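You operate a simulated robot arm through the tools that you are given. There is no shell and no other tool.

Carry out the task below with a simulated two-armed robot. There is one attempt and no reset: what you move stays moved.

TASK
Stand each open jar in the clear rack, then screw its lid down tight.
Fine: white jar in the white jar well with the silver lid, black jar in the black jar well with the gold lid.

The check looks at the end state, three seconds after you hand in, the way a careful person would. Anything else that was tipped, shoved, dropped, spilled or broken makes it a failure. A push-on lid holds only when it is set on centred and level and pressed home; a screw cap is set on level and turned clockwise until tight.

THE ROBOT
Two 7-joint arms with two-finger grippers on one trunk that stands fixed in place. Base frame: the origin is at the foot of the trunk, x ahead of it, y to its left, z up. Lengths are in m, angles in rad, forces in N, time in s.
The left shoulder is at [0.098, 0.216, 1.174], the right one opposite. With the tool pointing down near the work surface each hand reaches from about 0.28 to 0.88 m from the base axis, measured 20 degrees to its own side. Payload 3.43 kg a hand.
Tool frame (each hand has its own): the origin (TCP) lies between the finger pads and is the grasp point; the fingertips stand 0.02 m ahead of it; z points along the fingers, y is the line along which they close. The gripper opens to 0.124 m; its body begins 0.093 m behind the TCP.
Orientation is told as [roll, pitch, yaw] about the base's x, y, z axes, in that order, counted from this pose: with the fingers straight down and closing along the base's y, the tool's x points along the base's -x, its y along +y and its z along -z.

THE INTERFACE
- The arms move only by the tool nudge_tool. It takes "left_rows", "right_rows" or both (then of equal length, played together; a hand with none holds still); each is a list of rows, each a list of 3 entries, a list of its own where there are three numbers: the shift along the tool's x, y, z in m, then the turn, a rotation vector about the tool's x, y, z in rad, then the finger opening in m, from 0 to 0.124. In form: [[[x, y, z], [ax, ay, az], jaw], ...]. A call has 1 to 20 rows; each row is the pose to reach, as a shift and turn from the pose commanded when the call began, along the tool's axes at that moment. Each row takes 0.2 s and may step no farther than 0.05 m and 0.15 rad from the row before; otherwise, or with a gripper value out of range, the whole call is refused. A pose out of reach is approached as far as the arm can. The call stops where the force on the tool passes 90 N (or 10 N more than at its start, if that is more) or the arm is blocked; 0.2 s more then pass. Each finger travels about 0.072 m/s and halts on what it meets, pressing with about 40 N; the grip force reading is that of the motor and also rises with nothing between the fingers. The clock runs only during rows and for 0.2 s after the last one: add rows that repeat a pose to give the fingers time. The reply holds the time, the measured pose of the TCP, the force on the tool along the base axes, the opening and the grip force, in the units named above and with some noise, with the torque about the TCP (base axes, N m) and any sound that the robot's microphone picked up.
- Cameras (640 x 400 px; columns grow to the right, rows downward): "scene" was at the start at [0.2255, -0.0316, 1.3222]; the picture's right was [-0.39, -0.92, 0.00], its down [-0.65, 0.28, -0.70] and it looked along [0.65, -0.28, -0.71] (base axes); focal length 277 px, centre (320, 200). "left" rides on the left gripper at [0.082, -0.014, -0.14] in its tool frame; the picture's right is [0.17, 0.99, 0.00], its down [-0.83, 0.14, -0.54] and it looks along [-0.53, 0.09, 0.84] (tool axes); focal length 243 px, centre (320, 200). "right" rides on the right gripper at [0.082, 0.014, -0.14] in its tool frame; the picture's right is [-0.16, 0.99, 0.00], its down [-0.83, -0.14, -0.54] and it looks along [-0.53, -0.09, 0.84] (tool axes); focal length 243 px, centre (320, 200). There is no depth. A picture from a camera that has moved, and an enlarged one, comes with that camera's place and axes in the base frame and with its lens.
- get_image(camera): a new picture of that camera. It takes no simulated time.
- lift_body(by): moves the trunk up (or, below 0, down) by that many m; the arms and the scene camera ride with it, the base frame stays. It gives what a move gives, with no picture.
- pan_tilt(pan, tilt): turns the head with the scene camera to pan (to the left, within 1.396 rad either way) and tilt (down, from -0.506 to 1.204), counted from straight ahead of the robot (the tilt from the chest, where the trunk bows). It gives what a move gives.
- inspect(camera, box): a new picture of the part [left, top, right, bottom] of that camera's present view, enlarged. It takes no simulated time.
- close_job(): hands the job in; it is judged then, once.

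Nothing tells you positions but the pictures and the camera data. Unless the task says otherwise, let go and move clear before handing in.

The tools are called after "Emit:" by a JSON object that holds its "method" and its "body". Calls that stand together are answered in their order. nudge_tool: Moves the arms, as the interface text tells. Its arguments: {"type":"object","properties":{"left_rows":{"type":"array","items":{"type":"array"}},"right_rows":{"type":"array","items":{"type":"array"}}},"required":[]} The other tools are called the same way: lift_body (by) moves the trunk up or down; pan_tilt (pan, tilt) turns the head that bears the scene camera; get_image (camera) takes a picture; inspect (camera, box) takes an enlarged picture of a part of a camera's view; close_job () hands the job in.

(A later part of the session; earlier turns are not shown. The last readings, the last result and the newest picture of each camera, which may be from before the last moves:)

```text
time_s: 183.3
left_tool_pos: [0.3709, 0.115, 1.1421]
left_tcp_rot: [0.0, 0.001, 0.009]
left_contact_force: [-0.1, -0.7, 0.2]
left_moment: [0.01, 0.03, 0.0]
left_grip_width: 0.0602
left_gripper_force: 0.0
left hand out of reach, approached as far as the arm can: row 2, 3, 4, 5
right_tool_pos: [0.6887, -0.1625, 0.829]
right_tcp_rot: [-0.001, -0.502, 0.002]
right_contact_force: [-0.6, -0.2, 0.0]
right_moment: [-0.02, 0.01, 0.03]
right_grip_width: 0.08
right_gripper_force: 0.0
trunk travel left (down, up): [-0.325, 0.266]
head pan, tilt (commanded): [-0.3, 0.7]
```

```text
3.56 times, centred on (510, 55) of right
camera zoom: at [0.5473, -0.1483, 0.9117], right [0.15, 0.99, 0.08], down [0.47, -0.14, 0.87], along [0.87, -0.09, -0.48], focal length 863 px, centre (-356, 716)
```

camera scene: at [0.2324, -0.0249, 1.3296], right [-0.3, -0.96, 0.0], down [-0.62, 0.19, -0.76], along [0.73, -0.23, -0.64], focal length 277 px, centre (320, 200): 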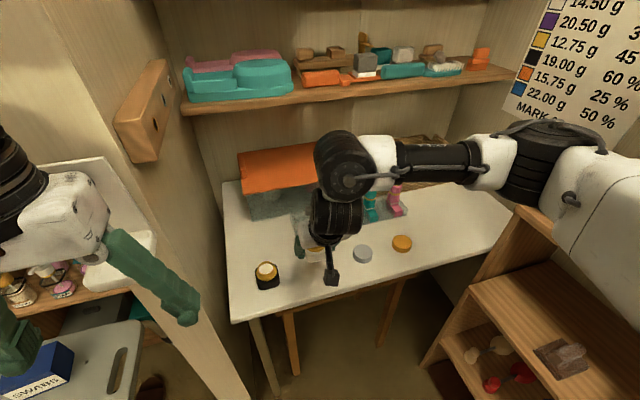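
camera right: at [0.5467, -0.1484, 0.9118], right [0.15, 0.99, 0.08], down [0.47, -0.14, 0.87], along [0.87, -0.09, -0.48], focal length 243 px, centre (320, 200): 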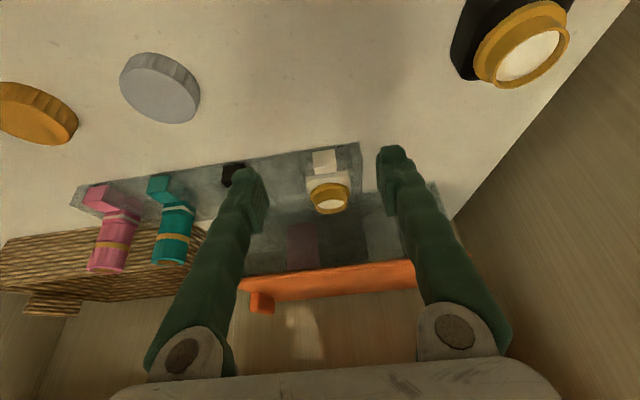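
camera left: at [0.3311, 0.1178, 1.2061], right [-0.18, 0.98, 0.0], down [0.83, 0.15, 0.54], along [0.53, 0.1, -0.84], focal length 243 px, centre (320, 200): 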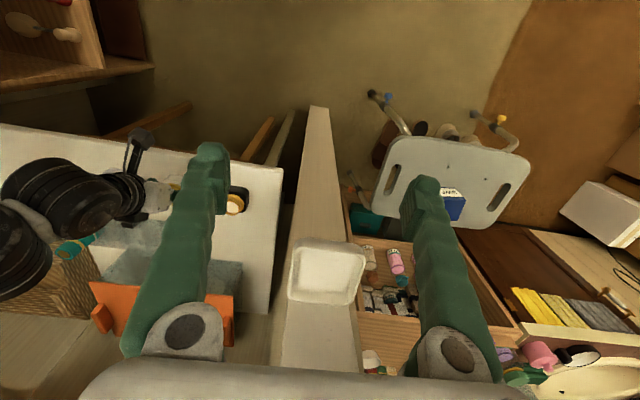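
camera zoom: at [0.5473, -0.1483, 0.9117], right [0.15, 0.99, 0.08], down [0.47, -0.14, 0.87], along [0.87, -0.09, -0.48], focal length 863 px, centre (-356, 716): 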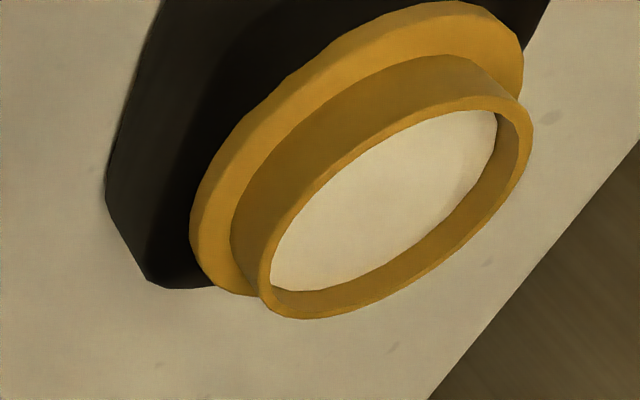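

I'll move the right hand over the black jar.

Emit:
{"method": "nudge_tool", "body": {"right_rows": [[[0.0058, 0.0356, -0.0092], [0, 0, 0], 0.085], [[0.0117, 0.0713, -0.0183], [0, 0, 0], 0.085], [[0.0175, 0.1069, -0.0275], [0, 0, 0], 0.085], [[0.0233, 0.1425, -0.0366], [0, 0, 0], 0.085], [[0.0233, 0.1425, -0.0366], [0, 0, 0], 0.085]]}}

Emit:
{"method": "get_image", "body": {"camera": "right"}}

Emit:
{"method": "get_image", "body": {"camera": "scene"}}

Emit:
{"method": "inspect", "body": {"camera": "right", "box": [250, 40, 390, 140]}}

```text
time_s: 184.5
left_tool_pos: [0.3702, 0.1145, 1.1428]
left_tcp_rot: [0.0, 0.0, 0.011]
left_contact_force: [-0.4, -0.7, 0.4]
left_moment: [0.0, -0.01, -0.01]
left_grip_width: 0.06
left_gripper_force: 0.1
right_tool_pos: [0.6607, -0.0204, 0.8474]
right_tcp_rot: [0.0, -0.499, 0.003]
right_contact_force: [0.8, 0.1, -0.2]
right_moment: [0.01, 0.0, 0.01]
right_grip_width: 0.085
right_gripper_force: 0.1
right hand out of reach, approached as far as the arm can: row 4, 5
trunk travel left (down, up): [-0.325, 0.266]
head pan, tilt (commanded): [-0.3, 0.7]
```

```text
taken
camera right: at [0.5189, -0.0067, 0.9311], right [0.14, 0.99, 0.08], down [0.47, -0.14, 0.87], along [0.87, -0.09, -0.48], focal length 243 px, centre (320, 200)
```

right: 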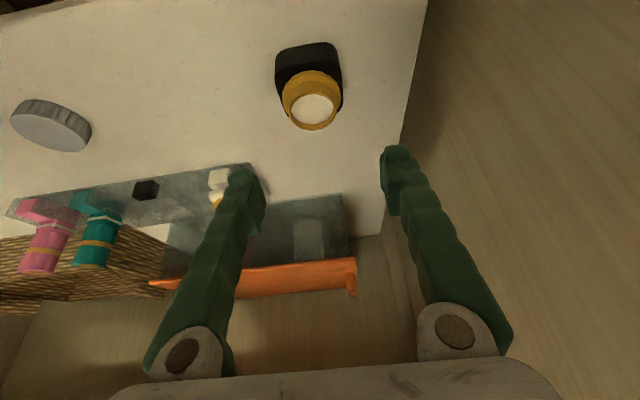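

```text
taken
camera scene: at [0.2319, -0.0257, 1.3297], right [-0.3, -0.96, 0.0], down [-0.62, 0.19, -0.76], along [0.73, -0.23, -0.64], focal length 277 px, centre (320, 200)
```

scene: 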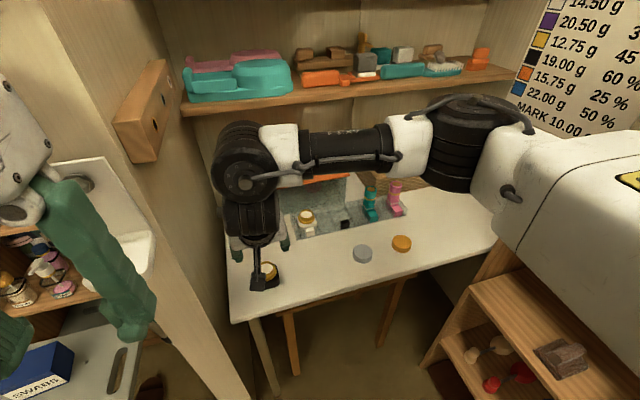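

```text
4.00 times, centred on (320, 90) of right
camera zoom: at [0.5189, -0.0067, 0.9311], right [0.14, 0.99, 0.08], down [0.47, -0.14, 0.87], along [0.87, -0.09, -0.48], focal length 970 px, centre (320, 640)
```

zoom: 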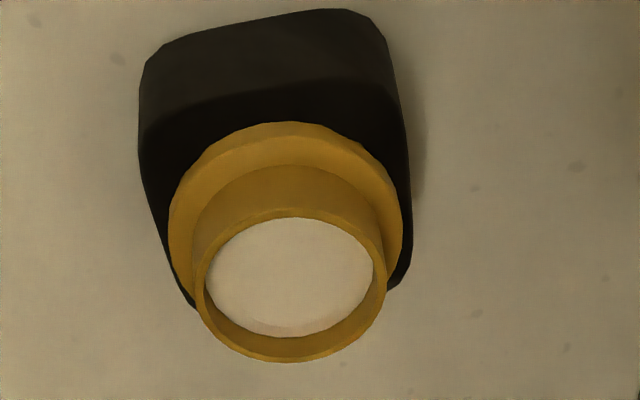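

Here the arm is at its fold limit with so much tilt, so I'll reduce the tilt to 0.3 rad, which still keeps the wrist clear of the shelf at the wells. The black jar's centre measures about (0.6595, -0.0205).

Emit:
{"method": "nudge_tool", "body": {"right_rows": [[[0.0025, 0, -0.0014], [0, 0.1, 0], 0.085], [[0.005, 0, -0.0027], [0, 0.199, 0], 0.085], [[0.005, 0, -0.0027], [0, 0.199, 0], 0.085]]}}

Emit:
{"method": "inspect", "body": {"camera": "right", "box": [250, 60, 390, 160]}}

```text
time_s: 185.3
left_tool_pos: [0.3711, 0.115, 1.143]
left_tcp_rot: [0.0, 0.001, 0.011]
left_contact_force: [-1.0, 0.2, -1.2]
left_moment: [0.0, -0.02, -0.01]
left_grip_width: 0.0598
left_gripper_force: 0.0
right_tool_pos: [0.6531, -0.0196, 0.8487]
right_tcp_rot: [-0.003, -0.301, 0.001]
right_contact_force: [0.3, -0.3, 0.4]
right_moment: [-0.02, -0.01, 0.02]
right_grip_width: 0.0847
right_gripper_force: 0.1
trunk travel left (down, up): [-0.325, 0.266]
head pan, tilt (commanded): [-0.3, 0.7]
```

```text
4.00 times, centred on (320, 110) of right
camera zoom: at [0.5328, -0.0055, 0.9565], right [0.16, 0.99, 0.05], down [0.63, -0.14, 0.76], along [0.76, -0.09, -0.65], focal length 970 px, centre (320, 560)
```

zoom: 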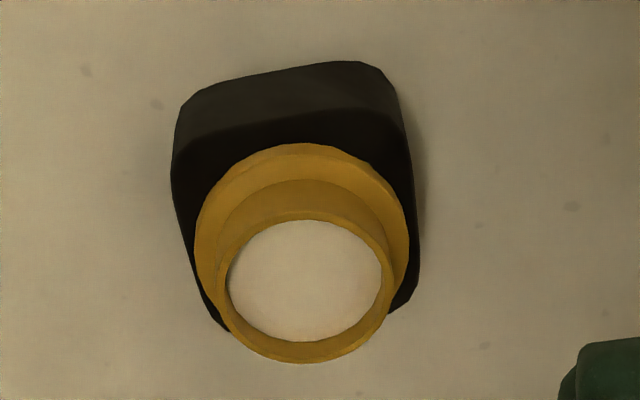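

The black jar's centre refines to (0.659, -0.020). I'll go straight down around its body and close.

Emit:
{"method": "nudge_tool", "body": {"right_rows": [[[0.0092, -0.0006, 0.0313], [0, 0, 0], 0.085], [[0.0183, -0.0006, 0.0625], [0, 0, 0], 0.085], [[0.0275, -0.0006, 0.0938], [0, 0, 0], 0.085], [[0.0275, -0.0006, 0.0938], [0, 0, 0], 0.085], [[0.0275, -0.0006, 0.0938], [0, 0, 0], 0.062], [[0.0275, -0.0006, 0.0938], [0, 0, 0], 0.048], [[0.0275, -0.0006, 0.0938], [0, 0, 0], 0.045], [[0.0275, -0.0006, 0.0938], [0, 0, 0], 0.045]]}}

Emit:
{"method": "inspect", "body": {"camera": "right", "box": [230, 110, 410, 250]}}

Emit:
{"method": "inspect", "body": {"camera": "scene", "box": [220, 190, 340, 290]}}

```text
time_s: 187.1
left_tool_pos: [0.3712, 0.1154, 1.142]
left_tcp_rot: [-0.001, 0.001, 0.011]
left_contact_force: [-0.6, 0.1, -0.1]
left_moment: [0.02, -0.03, 0.0]
left_grip_width: 0.0603
left_gripper_force: 0.0
right_tool_pos: [0.658, -0.0205, 0.7496]
right_tcp_rot: [0.0, -0.303, -0.001]
right_contact_force: [0.0, 1.0, 0.1]
right_moment: [0.0, -0.01, -0.01]
right_grip_width: 0.055
right_gripper_force: 40.4
trunk travel left (down, up): [-0.325, 0.266]
head pan, tilt (commanded): [-0.3, 0.7]
```

```text
2.86 times, centred on (320, 180) of right
camera zoom: at [0.5355, -0.0065, 0.8591], right [0.16, 0.99, 0.05], down [0.63, -0.14, 0.76], along [0.76, -0.09, -0.65], focal length 693 px, centre (320, 257)
```

zoom: 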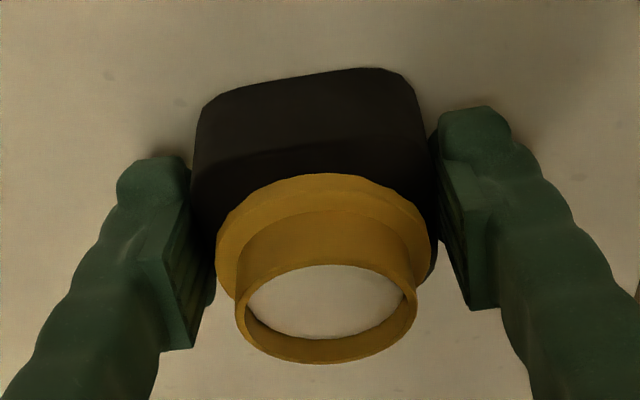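

```text
4.00 times, centred on (280, 240) of scene
camera zoom: at [0.2321, -0.0247, 1.3297], right [-0.3, -0.96, 0.0], down [-0.62, 0.19, -0.76], along [0.73, -0.23, -0.64], focal length 1107 px, centre (480, 40)
```

zoom: 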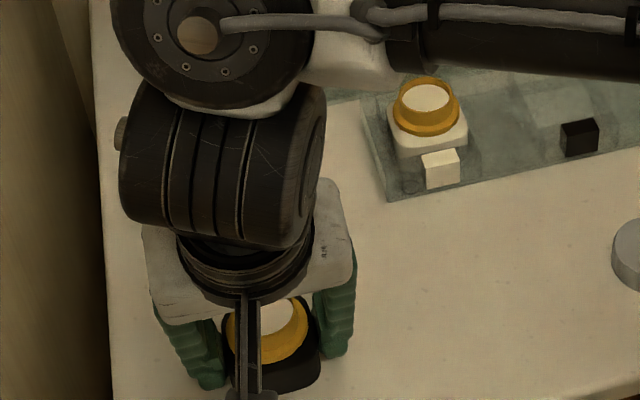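

The black jar is gripped on its body at 0.055 m. I'll lift it and check it.

Emit:
{"method": "nudge_tool", "body": {"right_rows": [[[-0.003, 0, -0.0095], [0, 0, 0], 0.04], [[-0.01, 0, -0.032], [0, 0, 0], 0.04], [[-0.0209, 0, -0.0668], [0, 0, 0], 0.04], [[-0.0209, 0, -0.0668], [0, 0, 0], 0.04]]}}

Emit:
{"method": "inspect", "body": {"camera": "right", "box": [230, 110, 410, 250]}}

```text
time_s: 188.1
left_tool_pos: [0.371, 0.1157, 1.1418]
left_tcp_rot: [0.0, 0.001, 0.011]
left_contact_force: [0.3, -0.7, -0.1]
left_moment: [0.0, 0.0, -0.03]
left_grip_width: 0.0599
left_gripper_force: 0.1
right_tool_pos: [0.6585, -0.0198, 0.8221]
right_tcp_rot: [-0.001, -0.299, -0.002]
right_contact_force: [-0.4, 0.0, -2.4]
right_moment: [0.02, -0.01, -0.02]
right_grip_width: 0.0548
right_gripper_force: 40.0
trunk travel left (down, up): [-0.325, 0.266]
head pan, tilt (commanded): [-0.3, 0.7]
```

```text
2.86 times, centred on (320, 180) of right
camera zoom: at [0.536, -0.0068, 0.9306], right [0.16, 0.99, 0.05], down [0.63, -0.14, 0.76], along [0.76, -0.09, -0.65], focal length 693 px, centre (320, 257)
```

zoom: 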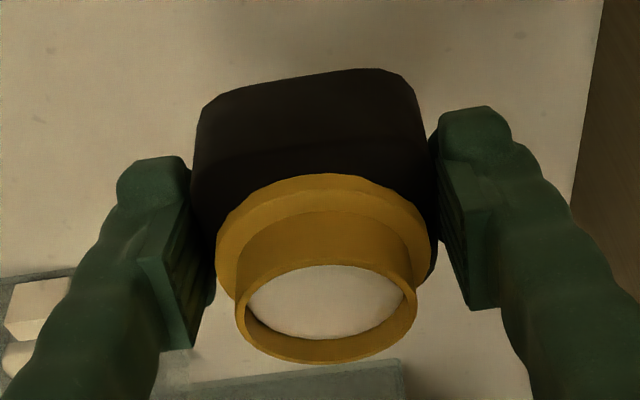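

It's held firmly and level. I'll carry it sideways past the white jar and then forward over the black well.

Emit:
{"method": "nudge_tool", "body": {"right_rows": [[[0, -0.04, 0], [0, 0, 0], 0.04], [[0, -0.08, 0], [0, 0, 0], 0.04], [[0, -0.12, 0], [0, 0, 0], 0.04], [[0, -0.16, 0], [0, 0, 0], 0.04], [[0, -0.205, 0], [0, 0, 0], 0.04], [[0, -0.2491, 0], [0, 0, 0], 0.04], [[-0.0357, -0.2491, 0.0112], [0, 0, 0], 0.04], [[-0.0714, -0.2491, 0.0223], [0, 0, 0], 0.04], [[-0.1071, -0.2491, 0.0335], [0, 0, 0], 0.04], [[-0.1427, -0.2491, 0.0446], [0, 0, 0], 0.04], [[-0.1427, -0.2491, 0.0446], [0, 0, 0], 0.04], [[-0.1427, -0.2491, 0.0446], [0, 0, 0], 0.04]]}}

Emit:
{"method": "get_image", "body": {"camera": "right"}}

Emit:
{"method": "inspect", "body": {"camera": "right", "box": [240, 50, 400, 170]}}

Emit:
{"method": "get_image", "body": {"camera": "scene"}}

```text
time_s: 190.7
left_tool_pos: [0.3704, 0.1165, 1.1434]
left_tcp_rot: [-0.003, 0.0, 0.011]
left_contact_force: [0.8, 0.2, 1.0]
left_moment: [0.01, 0.0, -0.01]
left_grip_width: 0.0599
left_gripper_force: 0.0
right_tool_pos: [0.8051, -0.2696, 0.8211]
right_tcp_rot: [-0.003, -0.3, 0.002]
right_contact_force: [0.5, -0.3, -2.0]
right_moment: [-0.06, 0.04, -0.02]
right_grip_width: 0.0548
right_gripper_force: 39.9
trunk travel left (down, up): [-0.325, 0.266]
head pan, tilt (commanded): [-0.3, 0.7]
```

```text
taken
camera right: at [0.6828, -0.2558, 0.9297], right [0.16, 0.99, 0.05], down [0.63, -0.14, 0.76], along [0.76, -0.09, -0.65], focal length 243 px, centre (320, 200)
```

right: 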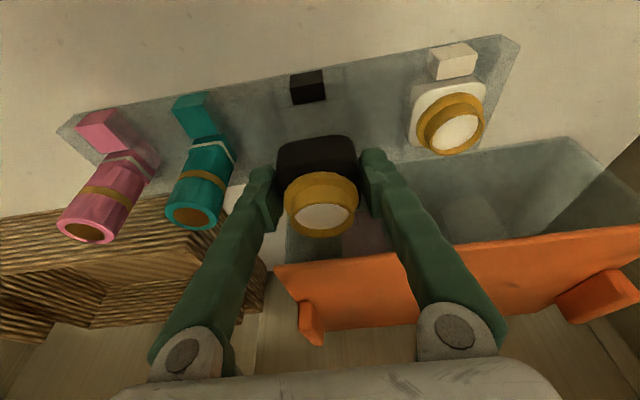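

```text
3.33 times, centred on (320, 110) of right
camera zoom: at [0.6828, -0.2558, 0.9297], right [0.16, 0.99, 0.05], down [0.63, -0.14, 0.76], along [0.76, -0.09, -0.65], focal length 809 px, centre (320, 500)
```

zoom: 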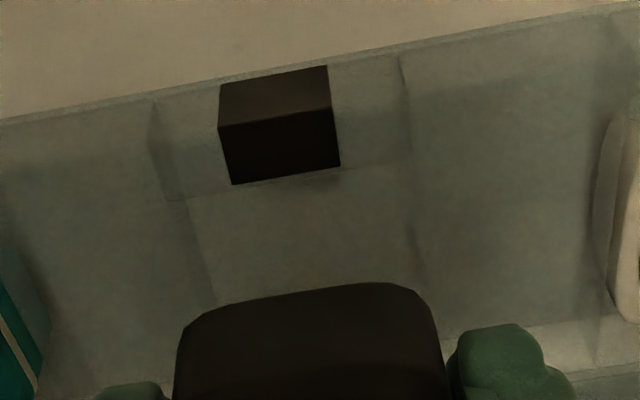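

```text
taken
camera scene: at [0.2327, -0.0244, 1.3296], right [-0.3, -0.96, 0.0], down [-0.62, 0.19, -0.76], along [0.73, -0.23, -0.64], focal length 277 px, centre (320, 200)
```

scene: 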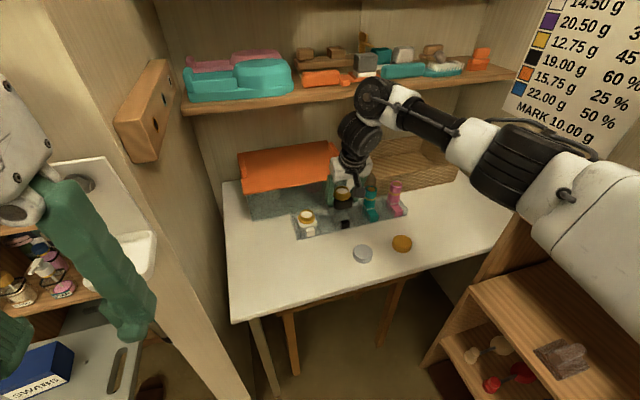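

Measured against the tag and well walls, the black jar is centred in y. I'll nudge it 1.6 mm forward, based on what worked for the white jar, and lower it to just above the rack.

Emit:
{"method": "nudge_tool", "body": {"right_rows": [[[0.0023, -0.0004, 0.0123], [0, 0, 0], 0.04], [[0.006, -0.0004, 0.0245], [0, 0, 0], 0.04], [[0.0098, -0.0004, 0.0368], [0, 0, 0], 0.04], [[0.0098, -0.0004, 0.0368], [0, 0, 0], 0.04]]}}

Emit:
{"method": "inspect", "body": {"camera": "right", "box": [240, 50, 400, 170]}}

```text
time_s: 191.7
left_tool_pos: [0.3711, 0.1158, 1.1421]
left_tcp_rot: [0.0, 0.001, 0.01]
left_contact_force: [0.0, 0.9, 0.5]
left_moment: [-0.01, 0.01, -0.02]
left_grip_width: 0.0601
left_gripper_force: 0.1
right_tool_pos: [0.8068, -0.2704, 0.7816]
right_tcp_rot: [-0.003, -0.303, 0.002]
right_contact_force: [1.2, 0.1, -1.8]
right_moment: [0.02, 0.0, 0.03]
right_grip_width: 0.0546
right_gripper_force: 40.2
trunk travel left (down, up): [-0.325, 0.266]
head pan, tilt (commanded): [-0.3, 0.7]
```

```text
3.33 times, centred on (320, 110) of right
camera zoom: at [0.6841, -0.2567, 0.8907], right [0.16, 0.99, 0.05], down [0.63, -0.14, 0.76], along [0.76, -0.09, -0.65], focal length 809 px, centre (320, 500)
```

zoom: 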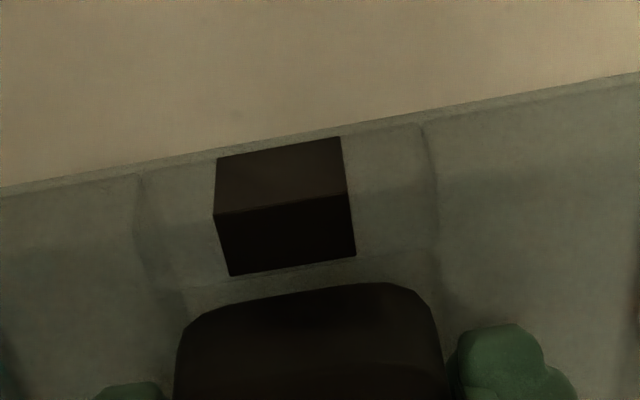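

The gaps look right on all sides. I'll lower it into the well mouth and check the force.

Emit:
{"method": "nudge_tool", "body": {"right_rows": [[[0.0012, 0, 0.0038], [0, 0, 0], 0.04], [[0.0022, 0, 0.0072], [0, 0, 0], 0.04], [[0.0033, 0, 0.0105], [0, 0, 0], 0.04], [[0.0033, 0, 0.0105], [0, 0, 0], 0.04]]}}

Emit:
{"method": "inspect", "body": {"camera": "right", "box": [240, 70, 400, 190]}}

```text
time_s: 192.7
left_tool_pos: [0.3699, 0.1155, 1.1424]
left_tcp_rot: [0.0, -0.001, 0.01]
left_contact_force: [-0.8, -0.9, 1.3]
left_moment: [-0.01, 0.02, -0.01]
left_grip_width: 0.06
left_gripper_force: 0.1
right_tool_pos: [0.8063, -0.2698, 0.7721]
right_tcp_rot: [-0.003, -0.304, 0.0]
right_contact_force: [0.6, -0.7, 2.2]
right_moment: [0.06, 0.04, 0.01]
right_grip_width: 0.0548
right_gripper_force: 40.0
trunk travel left (down, up): [-0.325, 0.266]
head pan, tilt (commanded): [-0.3, 0.7]
```

```text
3.33 times, centred on (320, 130) of right
camera zoom: at [0.6849, -0.2565, 0.8811], right [0.16, 0.99, 0.05], down [0.63, -0.14, 0.76], along [0.76, -0.09, -0.65], focal length 809 px, centre (320, 433)
```

zoom: 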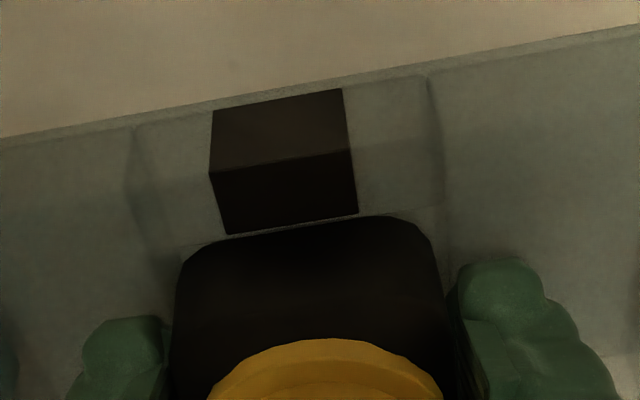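

It went in with almost no resistance. I'll open and let it settle the last centimetre.

Emit:
{"method": "nudge_tool", "body": {"right_rows": [[[0, 0, 0], [0, 0, 0], 0.06], [[0, 0, 0], [0, 0, 0], 0.072], [[0, 0, 0], [0, 0, 0], 0.072], [[0, 0, 0], [0, 0, 0], 0.072]]}}

Emit:
{"method": "inspect", "body": {"camera": "right", "box": [240, 70, 400, 190]}}

```text
time_s: 193.7
left_tool_pos: [0.3703, 0.1147, 1.1422]
left_tcp_rot: [-0.001, 0.0, 0.01]
left_contact_force: [-0.6, 0.7, -0.6]
left_moment: [-0.05, 0.01, -0.01]
left_grip_width: 0.0601
left_gripper_force: 0.0
right_tool_pos: [0.8059, -0.2714, 0.7722]
right_tcp_rot: [-0.002, -0.301, -0.001]
right_contact_force: [0.8, -1.2, 5.1]
right_moment: [0.08, 0.01, 0.01]
right_grip_width: 0.0711
right_gripper_force: 0.1
trunk travel left (down, up): [-0.325, 0.266]
head pan, tilt (commanded): [-0.3, 0.7]
```

```text
3.33 times, centred on (320, 130) of right
camera zoom: at [0.6846, -0.2563, 0.8811], right [0.16, 0.99, 0.05], down [0.63, -0.14, 0.76], along [0.76, -0.09, -0.65], focal length 809 px, centre (320, 433)
```

zoom: 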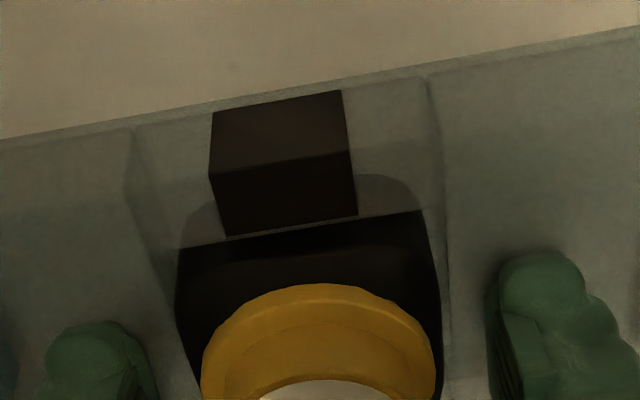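

The black jar dropped into its well. I'll raise the hand, move back, and check both jars.

Emit:
{"method": "nudge_tool", "body": {"right_rows": [[[-0.0045, 0, -0.0143], [0, 0, 0], 0.075], [[-0.0119, 0, -0.0382], [0, 0, 0], 0.075], [[-0.0209, 0, -0.0668], [0, 0, 0], 0.075], [[0.0173, 0, -0.0787], [0, 0, 0], 0.075], [[0.0555, 0, -0.0907], [0, 0, 0], 0.075], [[0.0937, 0, -0.1026], [0, 0, 0], 0.075], [[0.0937, 0, -0.1026], [0, 0, 0], 0.075]]}}

Emit:
{"method": "get_image", "body": {"camera": "right"}}

Emit:
{"method": "inspect", "body": {"camera": "right", "box": [240, 120, 420, 240]}}

```text
time_s: 195.3
left_tool_pos: [0.3721, 0.1152, 1.1414]
left_tcp_rot: [0.001, 0.003, 0.01]
left_contact_force: [-0.4, -0.4, -0.3]
left_moment: [0.0, 0.01, -0.02]
left_grip_width: 0.06
left_gripper_force: 0.2
right_tool_pos: [0.6852, -0.2695, 0.8418]
right_tcp_rot: [-0.002, -0.3, 0.0]
right_contact_force: [1.0, 0.3, 0.5]
right_moment: [0.0, 0.0, 0.04]
right_grip_width: 0.075
right_gripper_force: 0.0
trunk travel left (down, up): [-0.325, 0.266]
head pan, tilt (commanded): [-0.3, 0.7]
```

```text
taken
camera right: at [0.5639, -0.2555, 0.9506], right [0.16, 0.99, 0.05], down [0.63, -0.14, 0.76], along [0.76, -0.09, -0.65], focal length 243 px, centre (320, 200)
```

right: 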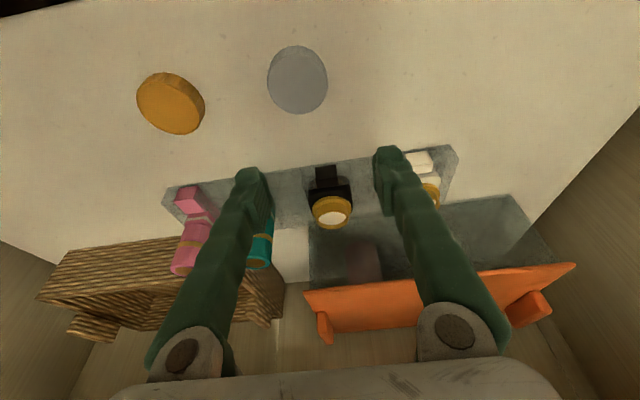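

```text
3.33 times, centred on (330, 180) of right
camera zoom: at [0.5639, -0.2555, 0.9506], right [0.16, 0.99, 0.05], down [0.63, -0.14, 0.76], along [0.76, -0.09, -0.65], focal length 809 px, centre (287, 267)
```

zoom: 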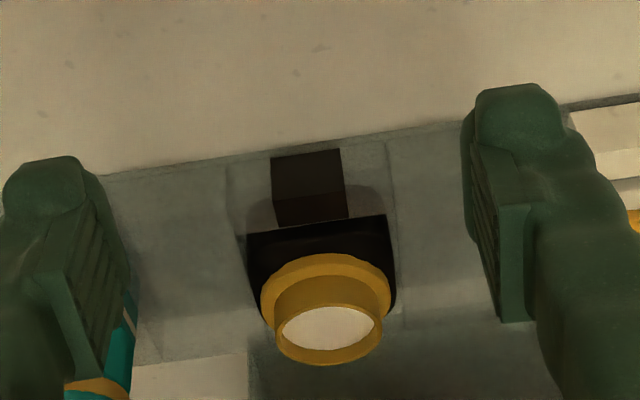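

Both jars stand level in their wells. Now the lids: I'll move above the silver lid and measure it closely.

Emit:
{"method": "nudge_tool", "body": {"right_rows": [[[0.0173, -0.0048, 0.005], [0, 0, 0], 0.085], [[0.0346, -0.0095, 0.0101], [0, 0, 0], 0.085], [[0.0346, -0.0095, 0.0101], [0, 0, 0], 0.085]]}}

Emit:
{"method": "inspect", "body": {"camera": "right", "box": [240, 80, 400, 180]}}

Emit:
{"method": "inspect", "body": {"camera": "scene", "box": [290, 190, 430, 280]}}

```text
time_s: 196.1
left_tool_pos: [0.3713, 0.1153, 1.141]
left_tcp_rot: [0.0, 0.0, 0.011]
left_contact_force: [0.3, 0.4, -0.3]
left_moment: [0.02, 0.02, -0.03]
left_grip_width: 0.0599
left_gripper_force: 0.0
right_tool_pos: [0.6551, -0.279, 0.8219]
right_tcp_rot: [-0.002, -0.3, 0.002]
right_contact_force: [0.2, -0.2, 0.5]
right_moment: [-0.01, 0.0, 0.03]
right_grip_width: 0.0848
right_gripper_force: 0.0
trunk travel left (down, up): [-0.325, 0.266]
head pan, tilt (commanded): [-0.3, 0.7]
```

```text
4.00 times, centred on (320, 130) of right
camera zoom: at [0.5339, -0.265, 0.9314], right [0.16, 0.99, 0.05], down [0.63, -0.14, 0.76], along [0.76, -0.09, -0.65], focal length 970 px, centre (320, 480)
```

zoom: 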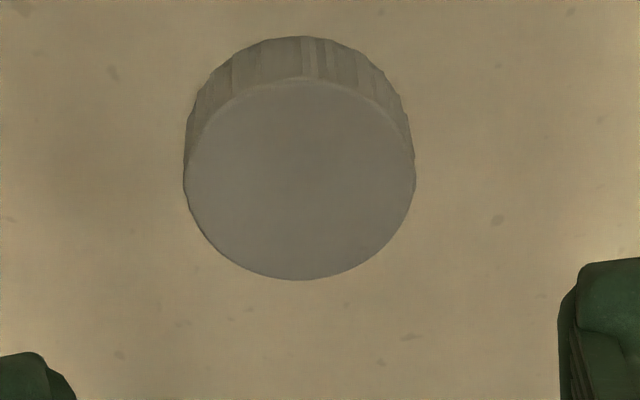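

```text
4.44 times, centred on (360, 235) of scene
camera zoom: at [0.232, -0.0246, 1.3297], right [-0.3, -0.96, 0.0], down [-0.62, 0.19, -0.77], along [0.73, -0.23, -0.64], focal length 1230 px, centre (142, 44)
```

zoom: 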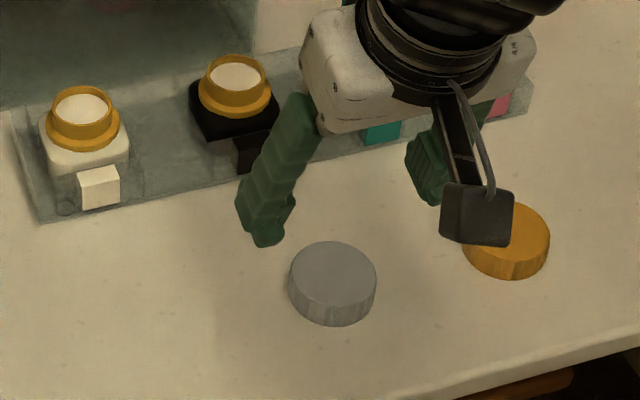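

The silver lid's centre is at (0.6544, -0.2797). I'll go down over it with the fingertips just above the table and close along y.

Emit:
{"method": "nudge_tool", "body": {"right_rows": [[[0.0072, -0.0004, 0.0235], [0, 0, 0], 0.085], [[0.0143, -0.0007, 0.047], [0, 0, 0], 0.085], [[0.0211, -0.0007, 0.0699], [0, 0, 0], 0.085], [[0.0211, -0.0007, 0.0699], [0, 0, 0], 0.085], [[0.0211, -0.0007, 0.0699], [0, 0, 0], 0.06], [[0.0211, -0.0007, 0.0699], [0, 0, 0], 0.045], [[0.0211, -0.0007, 0.0699], [0, 0, 0], 0.045], [[0.0211, -0.0007, 0.0699], [0, 0, 0], 0.045]]}}

Emit:
{"method": "inspect", "body": {"camera": "right", "box": [230, 110, 410, 250]}}

```text
time_s: 197.9
left_tool_pos: [0.3694, 0.1148, 1.1419]
left_tcp_rot: [0.001, -0.001, 0.01]
left_contact_force: [0.0, 0.2, 0.5]
left_moment: [0.04, 0.0, 0.04]
left_grip_width: 0.0601
left_gripper_force: 0.1
right_tool_pos: [0.6572, -0.2799, 0.7465]
right_tcp_rot: [-0.001, -0.301, 0.0]
right_contact_force: [0.1, -0.1, 0.4]
right_moment: [0.01, 0.0, 0.02]
right_grip_width: 0.0469
right_gripper_force: 39.7
trunk travel left (down, up): [-0.325, 0.266]
head pan, tilt (commanded): [-0.3, 0.7]
```

```text
2.86 times, centred on (320, 180) of right
camera zoom: at [0.5353, -0.2665, 0.8564], right [0.16, 0.99, 0.05], down [0.63, -0.14, 0.76], along [0.76, -0.09, -0.65], focal length 693 px, centre (320, 257)
```

zoom: 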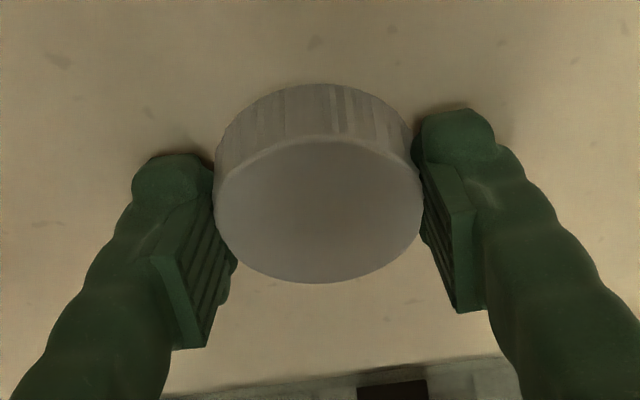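

The silver lid measures 0.047 m across and is gripped. I'll lift it and carry it over to hover above the white jar.

Emit:
{"method": "nudge_tool", "body": {"right_rows": [[[-0.0044, 0, -0.0143], [0, 0, 0], 0.035], [[-0.0148, 0, -0.0478], [0, 0, 0], 0.035], [[-0.0251, 0, -0.0812], [0, 0, 0], 0.035], [[-0.0493, 0.0197, -0.0737], [0, 0, 0], 0.035], [[-0.0735, 0.0393, -0.0662], [0, 0, 0], 0.035], [[-0.0977, 0.059, -0.0588], [0, 0, 0], 0.035], [[-0.1219, 0.0787, -0.0513], [0, 0, 0], 0.035], [[-0.1461, 0.0983, -0.0438], [0, 0, 0], 0.035], [[-0.1703, 0.118, -0.0363], [0, 0, 0], 0.035], [[-0.1703, 0.118, -0.0363], [0, 0, 0], 0.035], [[-0.1703, 0.118, -0.0363], [0, 0, 0], 0.035]]}}

Emit:
{"method": "get_image", "body": {"camera": "right"}}

Emit:
{"method": "inspect", "body": {"camera": "right", "box": [230, 80, 410, 220]}}

Emit:
{"method": "inspect", "body": {"camera": "scene", "box": [270, 160, 390, 250]}}

```text
time_s: 200.3
left_tool_pos: [0.3706, 0.1165, 1.1428]
left_tcp_rot: [-0.003, 0.0, 0.01]
left_contact_force: [0.1, -0.6, 0.1]
left_moment: [-0.03, 0.02, -0.06]
left_grip_width: 0.06
left_gripper_force: 0.2
right_tool_pos: [0.8089, -0.1625, 0.8324]
right_tcp_rot: [-0.001, -0.302, 0.002]
right_contact_force: [-0.4, 0.8, 0.0]
right_moment: [-0.03, 0.01, -0.01]
right_grip_width: 0.0468
right_gripper_force: 40.2
trunk travel left (down, up): [-0.325, 0.266]
head pan, tilt (commanded): [-0.3, 0.7]
```

```text
taken
camera right: at [0.6876, -0.1492, 0.9415], right [0.16, 0.99, 0.05], down [0.63, -0.14, 0.76], along [0.76, -0.09, -0.65], focal length 243 px, centre (320, 200)
```

right: 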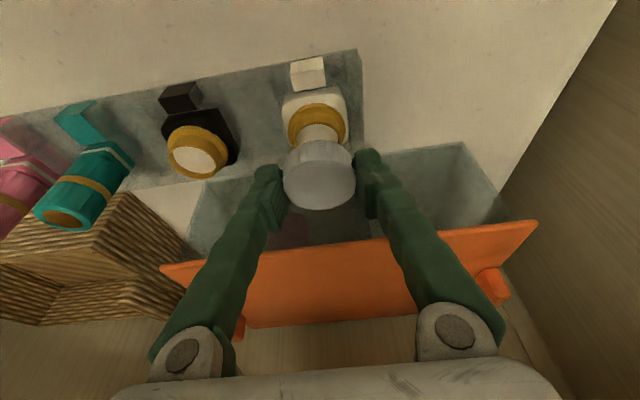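

```text
2.86 times, centred on (320, 150) of right
camera zoom: at [0.6876, -0.1492, 0.9415], right [0.16, 0.99, 0.05], down [0.63, -0.14, 0.76], along [0.76, -0.09, -0.65], focal length 693 px, centre (320, 343)
```

zoom: 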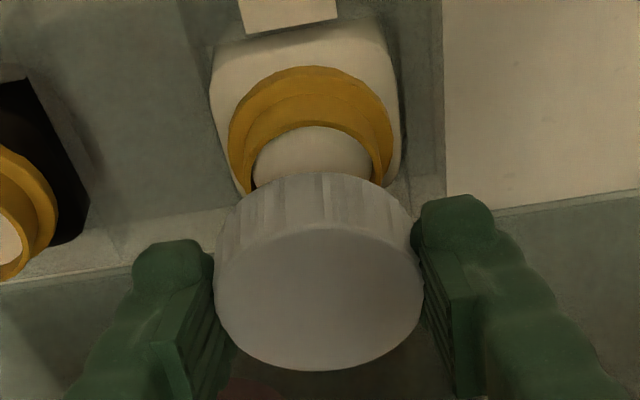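

```text
4.44 times, centred on (330, 205) of scene
camera zoom: at [0.2323, -0.0242, 1.3297], right [-0.3, -0.96, 0.0], down [-0.62, 0.19, -0.76], along [0.73, -0.23, -0.64], focal length 1230 px, centre (276, 178)
```

zoom: 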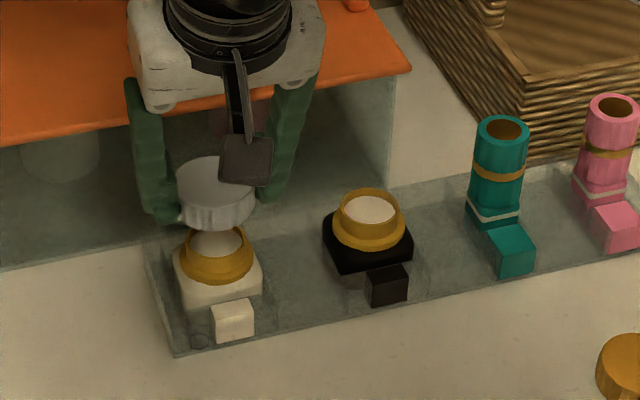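

The lid is nearly centred above the white jar. I'll lower it to just above the rim and look again.

Emit:
{"method": "nudge_tool", "body": {"right_rows": [[[0.0022, 0.0003, 0.0091], [0, 0, 0], 0.035], [[0.005, 0.0003, 0.0181], [0, 0, 0], 0.035], [[0.0077, 0.0003, 0.0272], [0, 0, 0], 0.035], [[0.0077, 0.0003, 0.0272], [0, 0, 0], 0.035]]}}

Emit:
{"method": "inspect", "body": {"camera": "right", "box": [230, 80, 410, 220]}}

Emit:
{"method": "inspect", "body": {"camera": "scene", "box": [280, 190, 340, 240]}}

```text
time_s: 201.3
left_tool_pos: [0.3695, 0.1164, 1.1434]
left_tcp_rot: [0.0, 0.001, 0.009]
left_contact_force: [-0.4, -0.2, -0.3]
left_moment: [-0.02, 0.01, 0.0]
left_grip_width: 0.0601
left_gripper_force: 0.1
right_tool_pos: [0.8105, -0.1622, 0.8045]
right_tcp_rot: [-0.001, -0.303, 0.002]
right_contact_force: [-0.4, 0.0, -0.3]
right_moment: [0.03, 0.04, -0.04]
right_grip_width: 0.0466
right_gripper_force: 40.1
trunk travel left (down, up): [-0.325, 0.266]
head pan, tilt (commanded): [-0.3, 0.7]
```

```text
2.86 times, centred on (320, 150) of right
camera zoom: at [0.6883, -0.1482, 0.9139], right [0.16, 0.99, 0.05], down [0.63, -0.14, 0.76], along [0.76, -0.09, -0.65], focal length 693 px, centre (320, 343)
```

zoom: 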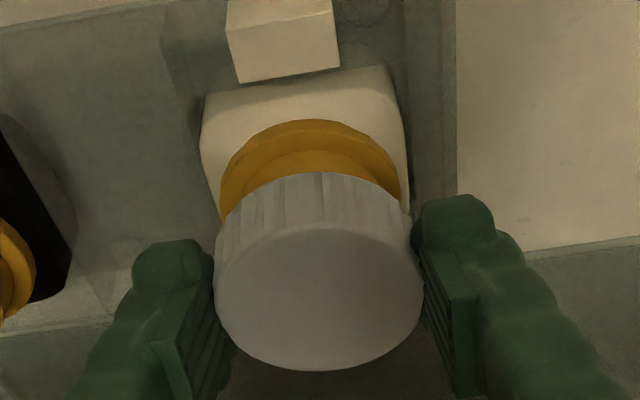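

```text
8.00 times, centred on (310, 215) of scene
camera zoom: at [0.232, -0.0247, 1.3297], right [-0.3, -0.96, 0.0], down [-0.62, 0.19, -0.77], along [0.73, -0.23, -0.64], focal length 2214 px, centre (400, 80)
```

zoom: 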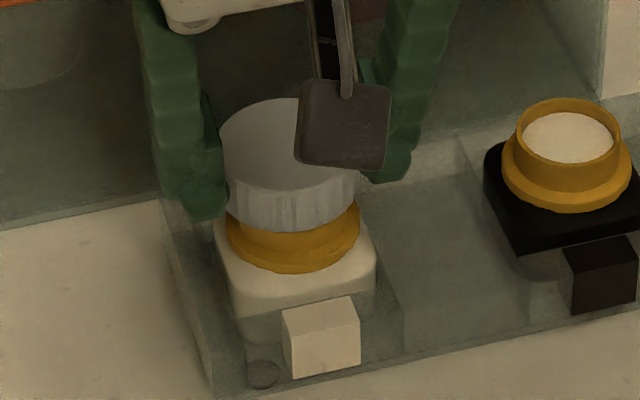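

The lid is centred in y and close in x. I'll lower it a few millimetres onto the neck and watch the force.

Emit:
{"method": "nudge_tool", "body": {"right_rows": [[[0.0006, 0, 0.0019], [0, 0, 0], 0.035], [[0.0012, 0, 0.0038], [0, 0, 0], 0.035], [[0.0018, 0, 0.0057], [0, 0, 0], 0.035], [[0.0018, 0, 0.0057], [0, 0, 0], 0.035]]}}

Emit:
{"method": "inspect", "body": {"camera": "scene", "box": [280, 190, 340, 240]}}

```text
time_s: 202.3
left_tool_pos: [0.3697, 0.1153, 1.1424]
left_tcp_rot: [0.001, -0.001, 0.011]
left_contact_force: [0.1, 0.5, 0.5]
left_moment: [-0.02, -0.04, 0.03]
left_grip_width: 0.0599
left_gripper_force: 0.1
right_tool_pos: [0.8101, -0.1625, 0.8021]
right_tcp_rot: [-0.002, -0.305, 0.002]
right_contact_force: [-1.3, -1.1, 15.0]
right_moment: [-0.05, 0.01, -0.03]
right_grip_width: 0.0468
right_gripper_force: 39.4
trunk travel left (down, up): [-0.325, 0.266]
head pan, tilt (commanded): [-0.3, 0.7]
```

```text
8.00 times, centred on (310, 215) of scene
camera zoom: at [0.2302, -0.0246, 1.3302], right [-0.3, -0.96, 0.0], down [-0.61, 0.19, -0.77], along [0.73, -0.23, -0.64], focal length 2214 px, centre (400, 80)
```

zoom: 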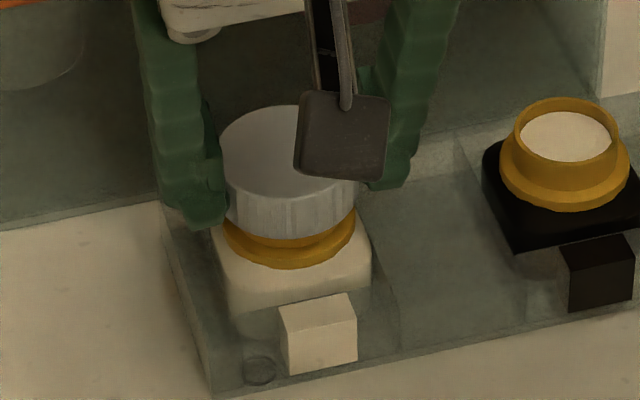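

The lid rests evenly on the rim with about 15 N and almost no tilting torque. I'll turn it clockwise about the vertical in a first short stroke.

Emit:
{"method": "nudge_tool", "body": {"right_rows": [[[0, 0, 0], [0.0418, 0, 0.1336], 0.035], [[0, 0, 0], [0.0836, 0, 0.2672], 0.035], [[0, 0, 0], [0.1253, 0, 0.4008], 0.035], [[0, 0, 0], [0.1671, 0, 0.5345], 0.035], [[0, 0, 0], [0.2089, 0, 0.6681], 0.035], [[0, 0, 0], [0.2089, 0, 0.6681], 0.035]]}}

Emit:
{"method": "inspect", "body": {"camera": "scene", "box": [270, 180, 350, 240]}}

Emit:
{"method": "get_image", "body": {"camera": "right"}}

```text
time_s: 203.7
left_tool_pos: [0.3699, 0.1157, 1.1432]
left_tcp_rot: [-0.001, 0.002, 0.011]
left_contact_force: [-0.4, 0.7, -0.5]
left_moment: [0.0, 0.04, -0.01]
left_grip_width: 0.06
left_gripper_force: 0.1
right_tool_pos: [0.8101, -0.1612, 0.799]
right_tcp_rot: [-0.002, -0.302, -0.699]
right_contact_force: [-0.1, 7.1, 4.7]
right_moment: [0.09, -0.04, 0.0]
right_grip_width: 0.0466
right_gripper_force: 40.4
trunk travel left (down, up): [-0.325, 0.266]
head pan, tilt (commanded): [-0.3, 0.7]
```

```text
6.67 times, centred on (310, 210) of scene
camera zoom: at [0.2317, -0.0241, 1.3298], right [-0.3, -0.96, 0.0], down [-0.62, 0.19, -0.77], along [0.73, -0.23, -0.64], focal length 1845 px, centre (387, 133)
```

zoom: 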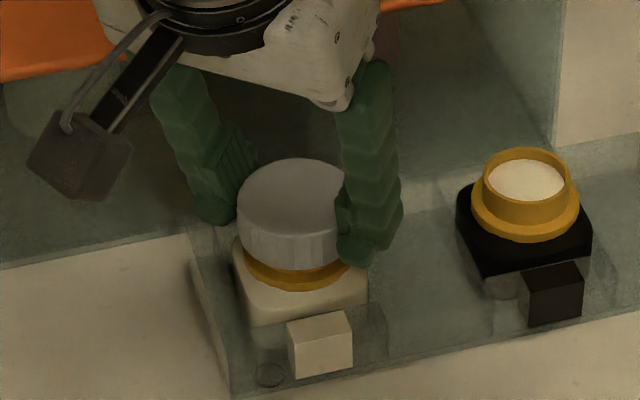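

```text
taken
camera right: at [0.7249, -0.0733, 0.9082], right [0.76, 0.65, 0.05], down [0.39, -0.51, 0.76], along [0.52, -0.56, -0.65], focal length 243 px, centre (320, 200)
```

right: 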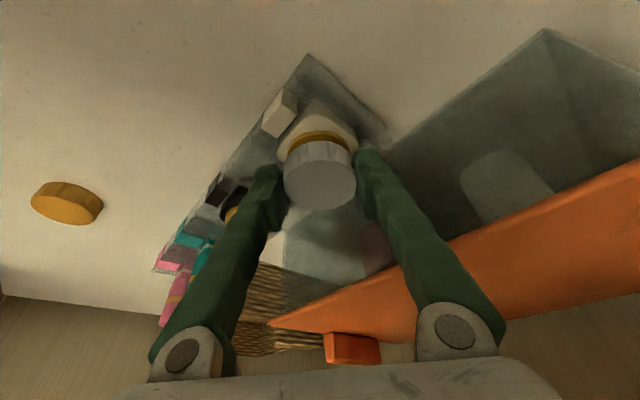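

The lid moved down 3 mm during the turn, so it seems to be engaging. I'll release, rotate back around the same axis with the fingers open, and regrip for the next stroke.

Emit:
{"method": "nudge_tool", "body": {"right_rows": [[[0, 0, 0], [0, 0, 0], 0.066], [[0, 0, 0], [0, 0, 0], 0.066], [[0, 0, 0], [-0.0428, 0, -0.1369], 0.066], [[0, 0, 0], [-0.0856, 0, -0.2738], 0.066], [[0, 0, 0], [-0.1284, 0, -0.4108], 0.066], [[0, 0, 0], [-0.1712, 0, -0.5477], 0.066], [[0, 0, 0], [-0.214, 0, -0.6846], 0.066], [[0, 0, 0], [-0.2568, 0, -0.8215], 0.066], [[0, 0, 0], [-0.2996, 0, -0.9584], 0.066], [[0, 0, 0], [-0.3424, 0, -1.0953], 0.066], [[0, 0, 0], [-0.3852, 0, -1.2323], 0.066], [[0, 0, 0], [-0.428, 0, -1.3692], 0.066], [[0, 0, 0], [-0.428, 0, -1.3692], 0.066]]}}

Emit:
{"method": "inspect", "body": {"camera": "scene", "box": [270, 180, 350, 240]}}

Emit:
{"method": "get_image", "body": {"camera": "right"}}

```text
time_s: 206.5
left_tool_pos: [0.37, 0.1147, 1.1409]
left_tcp_rot: [0.0, 0.0, 0.012]
left_contact_force: [0.5, 0.0, -0.4]
left_moment: [-0.01, 0.03, 0.0]
left_grip_width: 0.0601
left_gripper_force: 0.0
right_tool_pos: [0.8105, -0.1603, 0.799]
right_tcp_rot: [0.001, -0.302, 0.738]
right_contact_force: [-0.3, -0.5, 0.0]
right_moment: [-0.01, -0.02, 0.02]
right_grip_width: 0.0662
right_gripper_force: 0.1
trunk travel left (down, up): [-0.325, 0.266]
head pan, tilt (commanded): [-0.3, 0.7]
```

```text
6.67 times, centred on (310, 210) of scene
camera zoom: at [0.2321, -0.0249, 1.3297], right [-0.3, -0.96, 0.0], down [-0.62, 0.19, -0.76], along [0.73, -0.23, -0.64], focal length 1845 px, centre (387, 133)
```

zoom: 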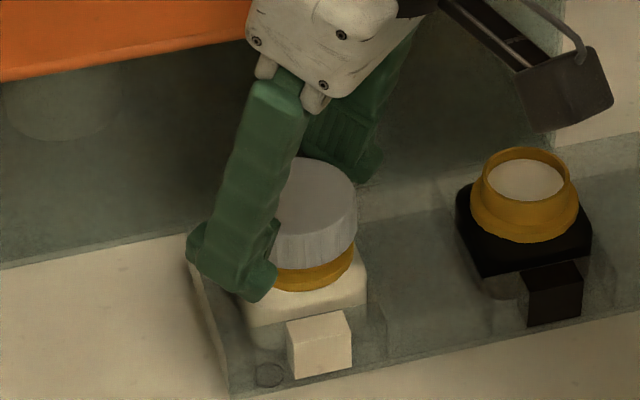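

```text
taken
camera right: at [0.7106, -0.2319, 0.9084], right [-0.54, 0.84, 0.05], down [0.56, 0.32, 0.76], along [0.62, 0.44, -0.65], focal length 243 px, centre (320, 200)
```

right: 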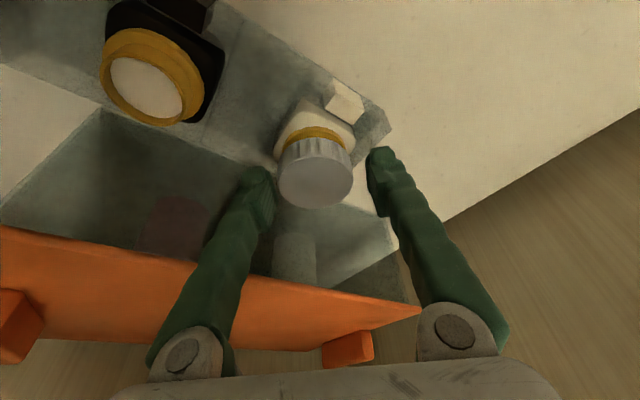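

The lid sits level on the neck. I'll close and turn clockwise through a longer stroke with a light downward bias.

Emit:
{"method": "nudge_tool", "body": {"right_rows": [[[0, 0, 0], [0, 0, 0], 0.045], [[0, 0, 0], [0, 0, 0], 0.035], [[0, 0, 0], [0, 0, 0], 0.035], [[0.0003, 0, 0.001], [0.0427, 0, 0.1365], 0.035], [[0.0006, 0, 0.0019], [0.0853, 0, 0.273], 0.035], [[0.0006, 0, 0.0019], [0.128, 0, 0.4094], 0.035], [[0.0006, 0, 0.0019], [0.1707, 0, 0.5459], 0.035], [[0.0006, 0, 0.0019], [0.2134, 0, 0.6824], 0.035], [[0.0006, 0, 0.0019], [0.256, 0, 0.8189], 0.035], [[0.0006, 0, 0.0019], [0.2987, 0, 0.9553], 0.035], [[0.0006, 0, 0.0019], [0.3414, 0, 1.0918], 0.035], [[0.0006, 0, 0.0019], [0.3841, 0, 1.2283], 0.035], [[0.0006, 0, 0.0019], [0.4267, 0, 1.3648], 0.035], [[0.0006, 0, 0.0019], [0.4267, 0, 1.3648], 0.035]]}}

Emit:
{"method": "inspect", "body": {"camera": "scene", "box": [270, 180, 350, 240]}}

```text
time_s: 209.5
left_tool_pos: [0.3706, 0.1164, 1.1418]
left_tcp_rot: [0.001, -0.001, 0.011]
left_contact_force: [-0.3, 0.4, -0.8]
left_moment: [-0.01, -0.02, 0.01]
left_grip_width: 0.0602
left_gripper_force: 0.0
right_tool_pos: [0.8099, -0.1623, 0.797]
right_tcp_rot: [-0.002, -0.302, -0.695]
right_contact_force: [0.4, -0.5, -2.0]
right_moment: [0.03, -0.02, 0.02]
right_grip_width: 0.0474
right_gripper_force: 40.3
trunk travel left (down, up): [-0.325, 0.266]
head pan, tilt (commanded): [-0.3, 0.7]
```

```text
6.67 times, centred on (310, 210) of scene
camera zoom: at [0.2323, -0.025, 1.3297], right [-0.3, -0.96, 0.0], down [-0.62, 0.19, -0.76], along [0.73, -0.23, -0.64], focal length 1845 px, centre (387, 133)
```

zoom: 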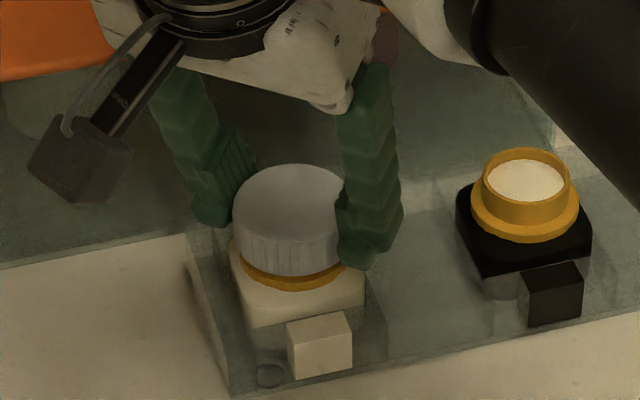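

The lid has gone down closer to the collar and is being pulled down by the thread. I'll continue with another stroke.

Emit:
{"method": "nudge_tool", "body": {"right_rows": [[[0, 0, 0], [0, 0, 0], 0.066], [[0, 0, 0], [0, 0, 0], 0.066], [[0, 0, 0], [-0.0428, 0, -0.1369], 0.066], [[0, 0, 0], [-0.0856, 0, -0.2738], 0.066], [[0, 0, 0], [-0.1284, 0, -0.4108], 0.066], [[0, 0, 0], [-0.1712, 0, -0.5477], 0.066], [[0, 0, 0], [-0.214, 0, -0.6846], 0.066], [[0, 0, 0], [-0.2568, 0, -0.8215], 0.066], [[0, 0, 0], [-0.2996, 0, -0.9584], 0.066], [[0, 0, 0], [-0.3424, 0, -1.0953], 0.066], [[0, 0, 0], [-0.3852, 0, -1.2323], 0.066], [[0.0003, 0, 0.001], [-0.428, 0, -1.3692], 0.066], [[0.0003, 0, 0.001], [-0.428, 0, -1.3692], 0.05], [[0.0003, 0, 0.001], [-0.428, 0, -1.3692], 0.035], [[0.0003, 0, 0.001], [-0.428, 0, -1.3692], 0.035], [[0.0003, 0, 0.001], [-0.428, 0, -1.3692], 0.035]]}}

Emit:
{"method": "nudge_tool", "body": {"right_rows": [[[0.0001, 0, 0.0003], [0.0427, 0, 0.1365], 0.035], [[0.0003, 0, 0.0006], [0.0853, 0, 0.273], 0.035], [[0.0003, 0, 0.0009], [0.128, 0, 0.4094], 0.035], [[0.0004, 0, 0.0011], [0.1707, 0, 0.5459], 0.035], [[0.0004, 0, 0.0013], [0.2134, 0, 0.6824], 0.035], [[0.0005, 0, 0.0015], [0.256, 0, 0.8189], 0.035], [[0.0005, 0, 0.0016], [0.2987, 0, 0.9553], 0.035], [[0.0006, 0, 0.0017], [0.3414, 0, 1.0918], 0.035], [[0.0006, 0, 0.0018], [0.3841, 0, 1.2283], 0.035], [[0.0006, 0, 0.0019], [0.4267, 0, 1.3648], 0.035], [[0.0006, 0, 0.0019], [0.4267, 0, 1.3648], 0.035]]}}

Emit:
{"method": "inspect", "body": {"camera": "scene", "box": [270, 180, 350, 240]}}

```text
time_s: 212.9
left_tool_pos: [0.3693, 0.115, 1.1408]
left_tcp_rot: [0.0, 0.0, 0.009]
left_contact_force: [-1.3, 0.2, -0.7]
left_moment: [-0.04, 0.0, 0.02]
left_grip_width: 0.0599
left_gripper_force: 0.0
right_tool_pos: [0.8103, -0.1613, 0.7965]
right_tcp_rot: [0.001, -0.3, 0.74]
right_contact_force: [0.9, -1.2, 0.2]
right_moment: [0.01, -0.05, 0.03]
right_grip_width: 0.0479
right_gripper_force: 39.9
trunk travel left (down, up): [-0.325, 0.266]
head pan, tilt (commanded): [-0.3, 0.7]
```

```text
time_s: 215.3
left_tool_pos: [0.3692, 0.1158, 1.1414]
left_tcp_rot: [-0.002, 0.0, 0.011]
left_contact_force: [0.5, 0.7, 0.7]
left_moment: [0.01, -0.01, 0.0]
left_grip_width: 0.0603
left_gripper_force: 0.1
right_tool_pos: [0.8112, -0.1616, 0.7944]
right_tcp_rot: [-0.001, -0.303, -0.69]
right_contact_force: [2.1, 0.9, -0.8]
right_moment: [0.0, -0.07, 0.8]
right_grip_width: 0.047
right_gripper_force: 39.8
trunk travel left (down, up): [-0.325, 0.266]
head pan, tilt (commanded): [-0.3, 0.7]
```

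```text
6.67 times, centred on (310, 210) of scene
camera zoom: at [0.2323, -0.0247, 1.3297], right [-0.3, -0.96, 0.0], down [-0.62, 0.19, -0.76], along [0.73, -0.23, -0.64], focal length 1845 px, centre (387, 133)
```

zoom: 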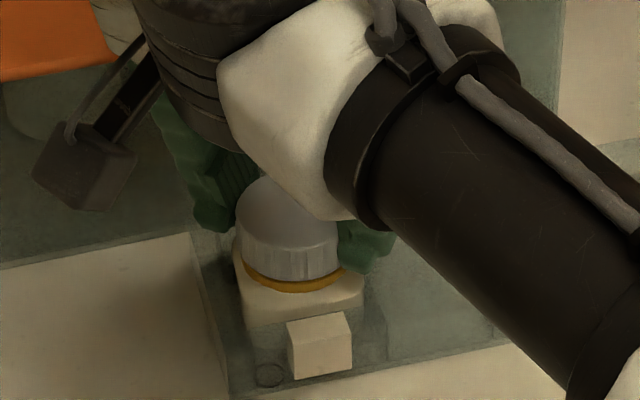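

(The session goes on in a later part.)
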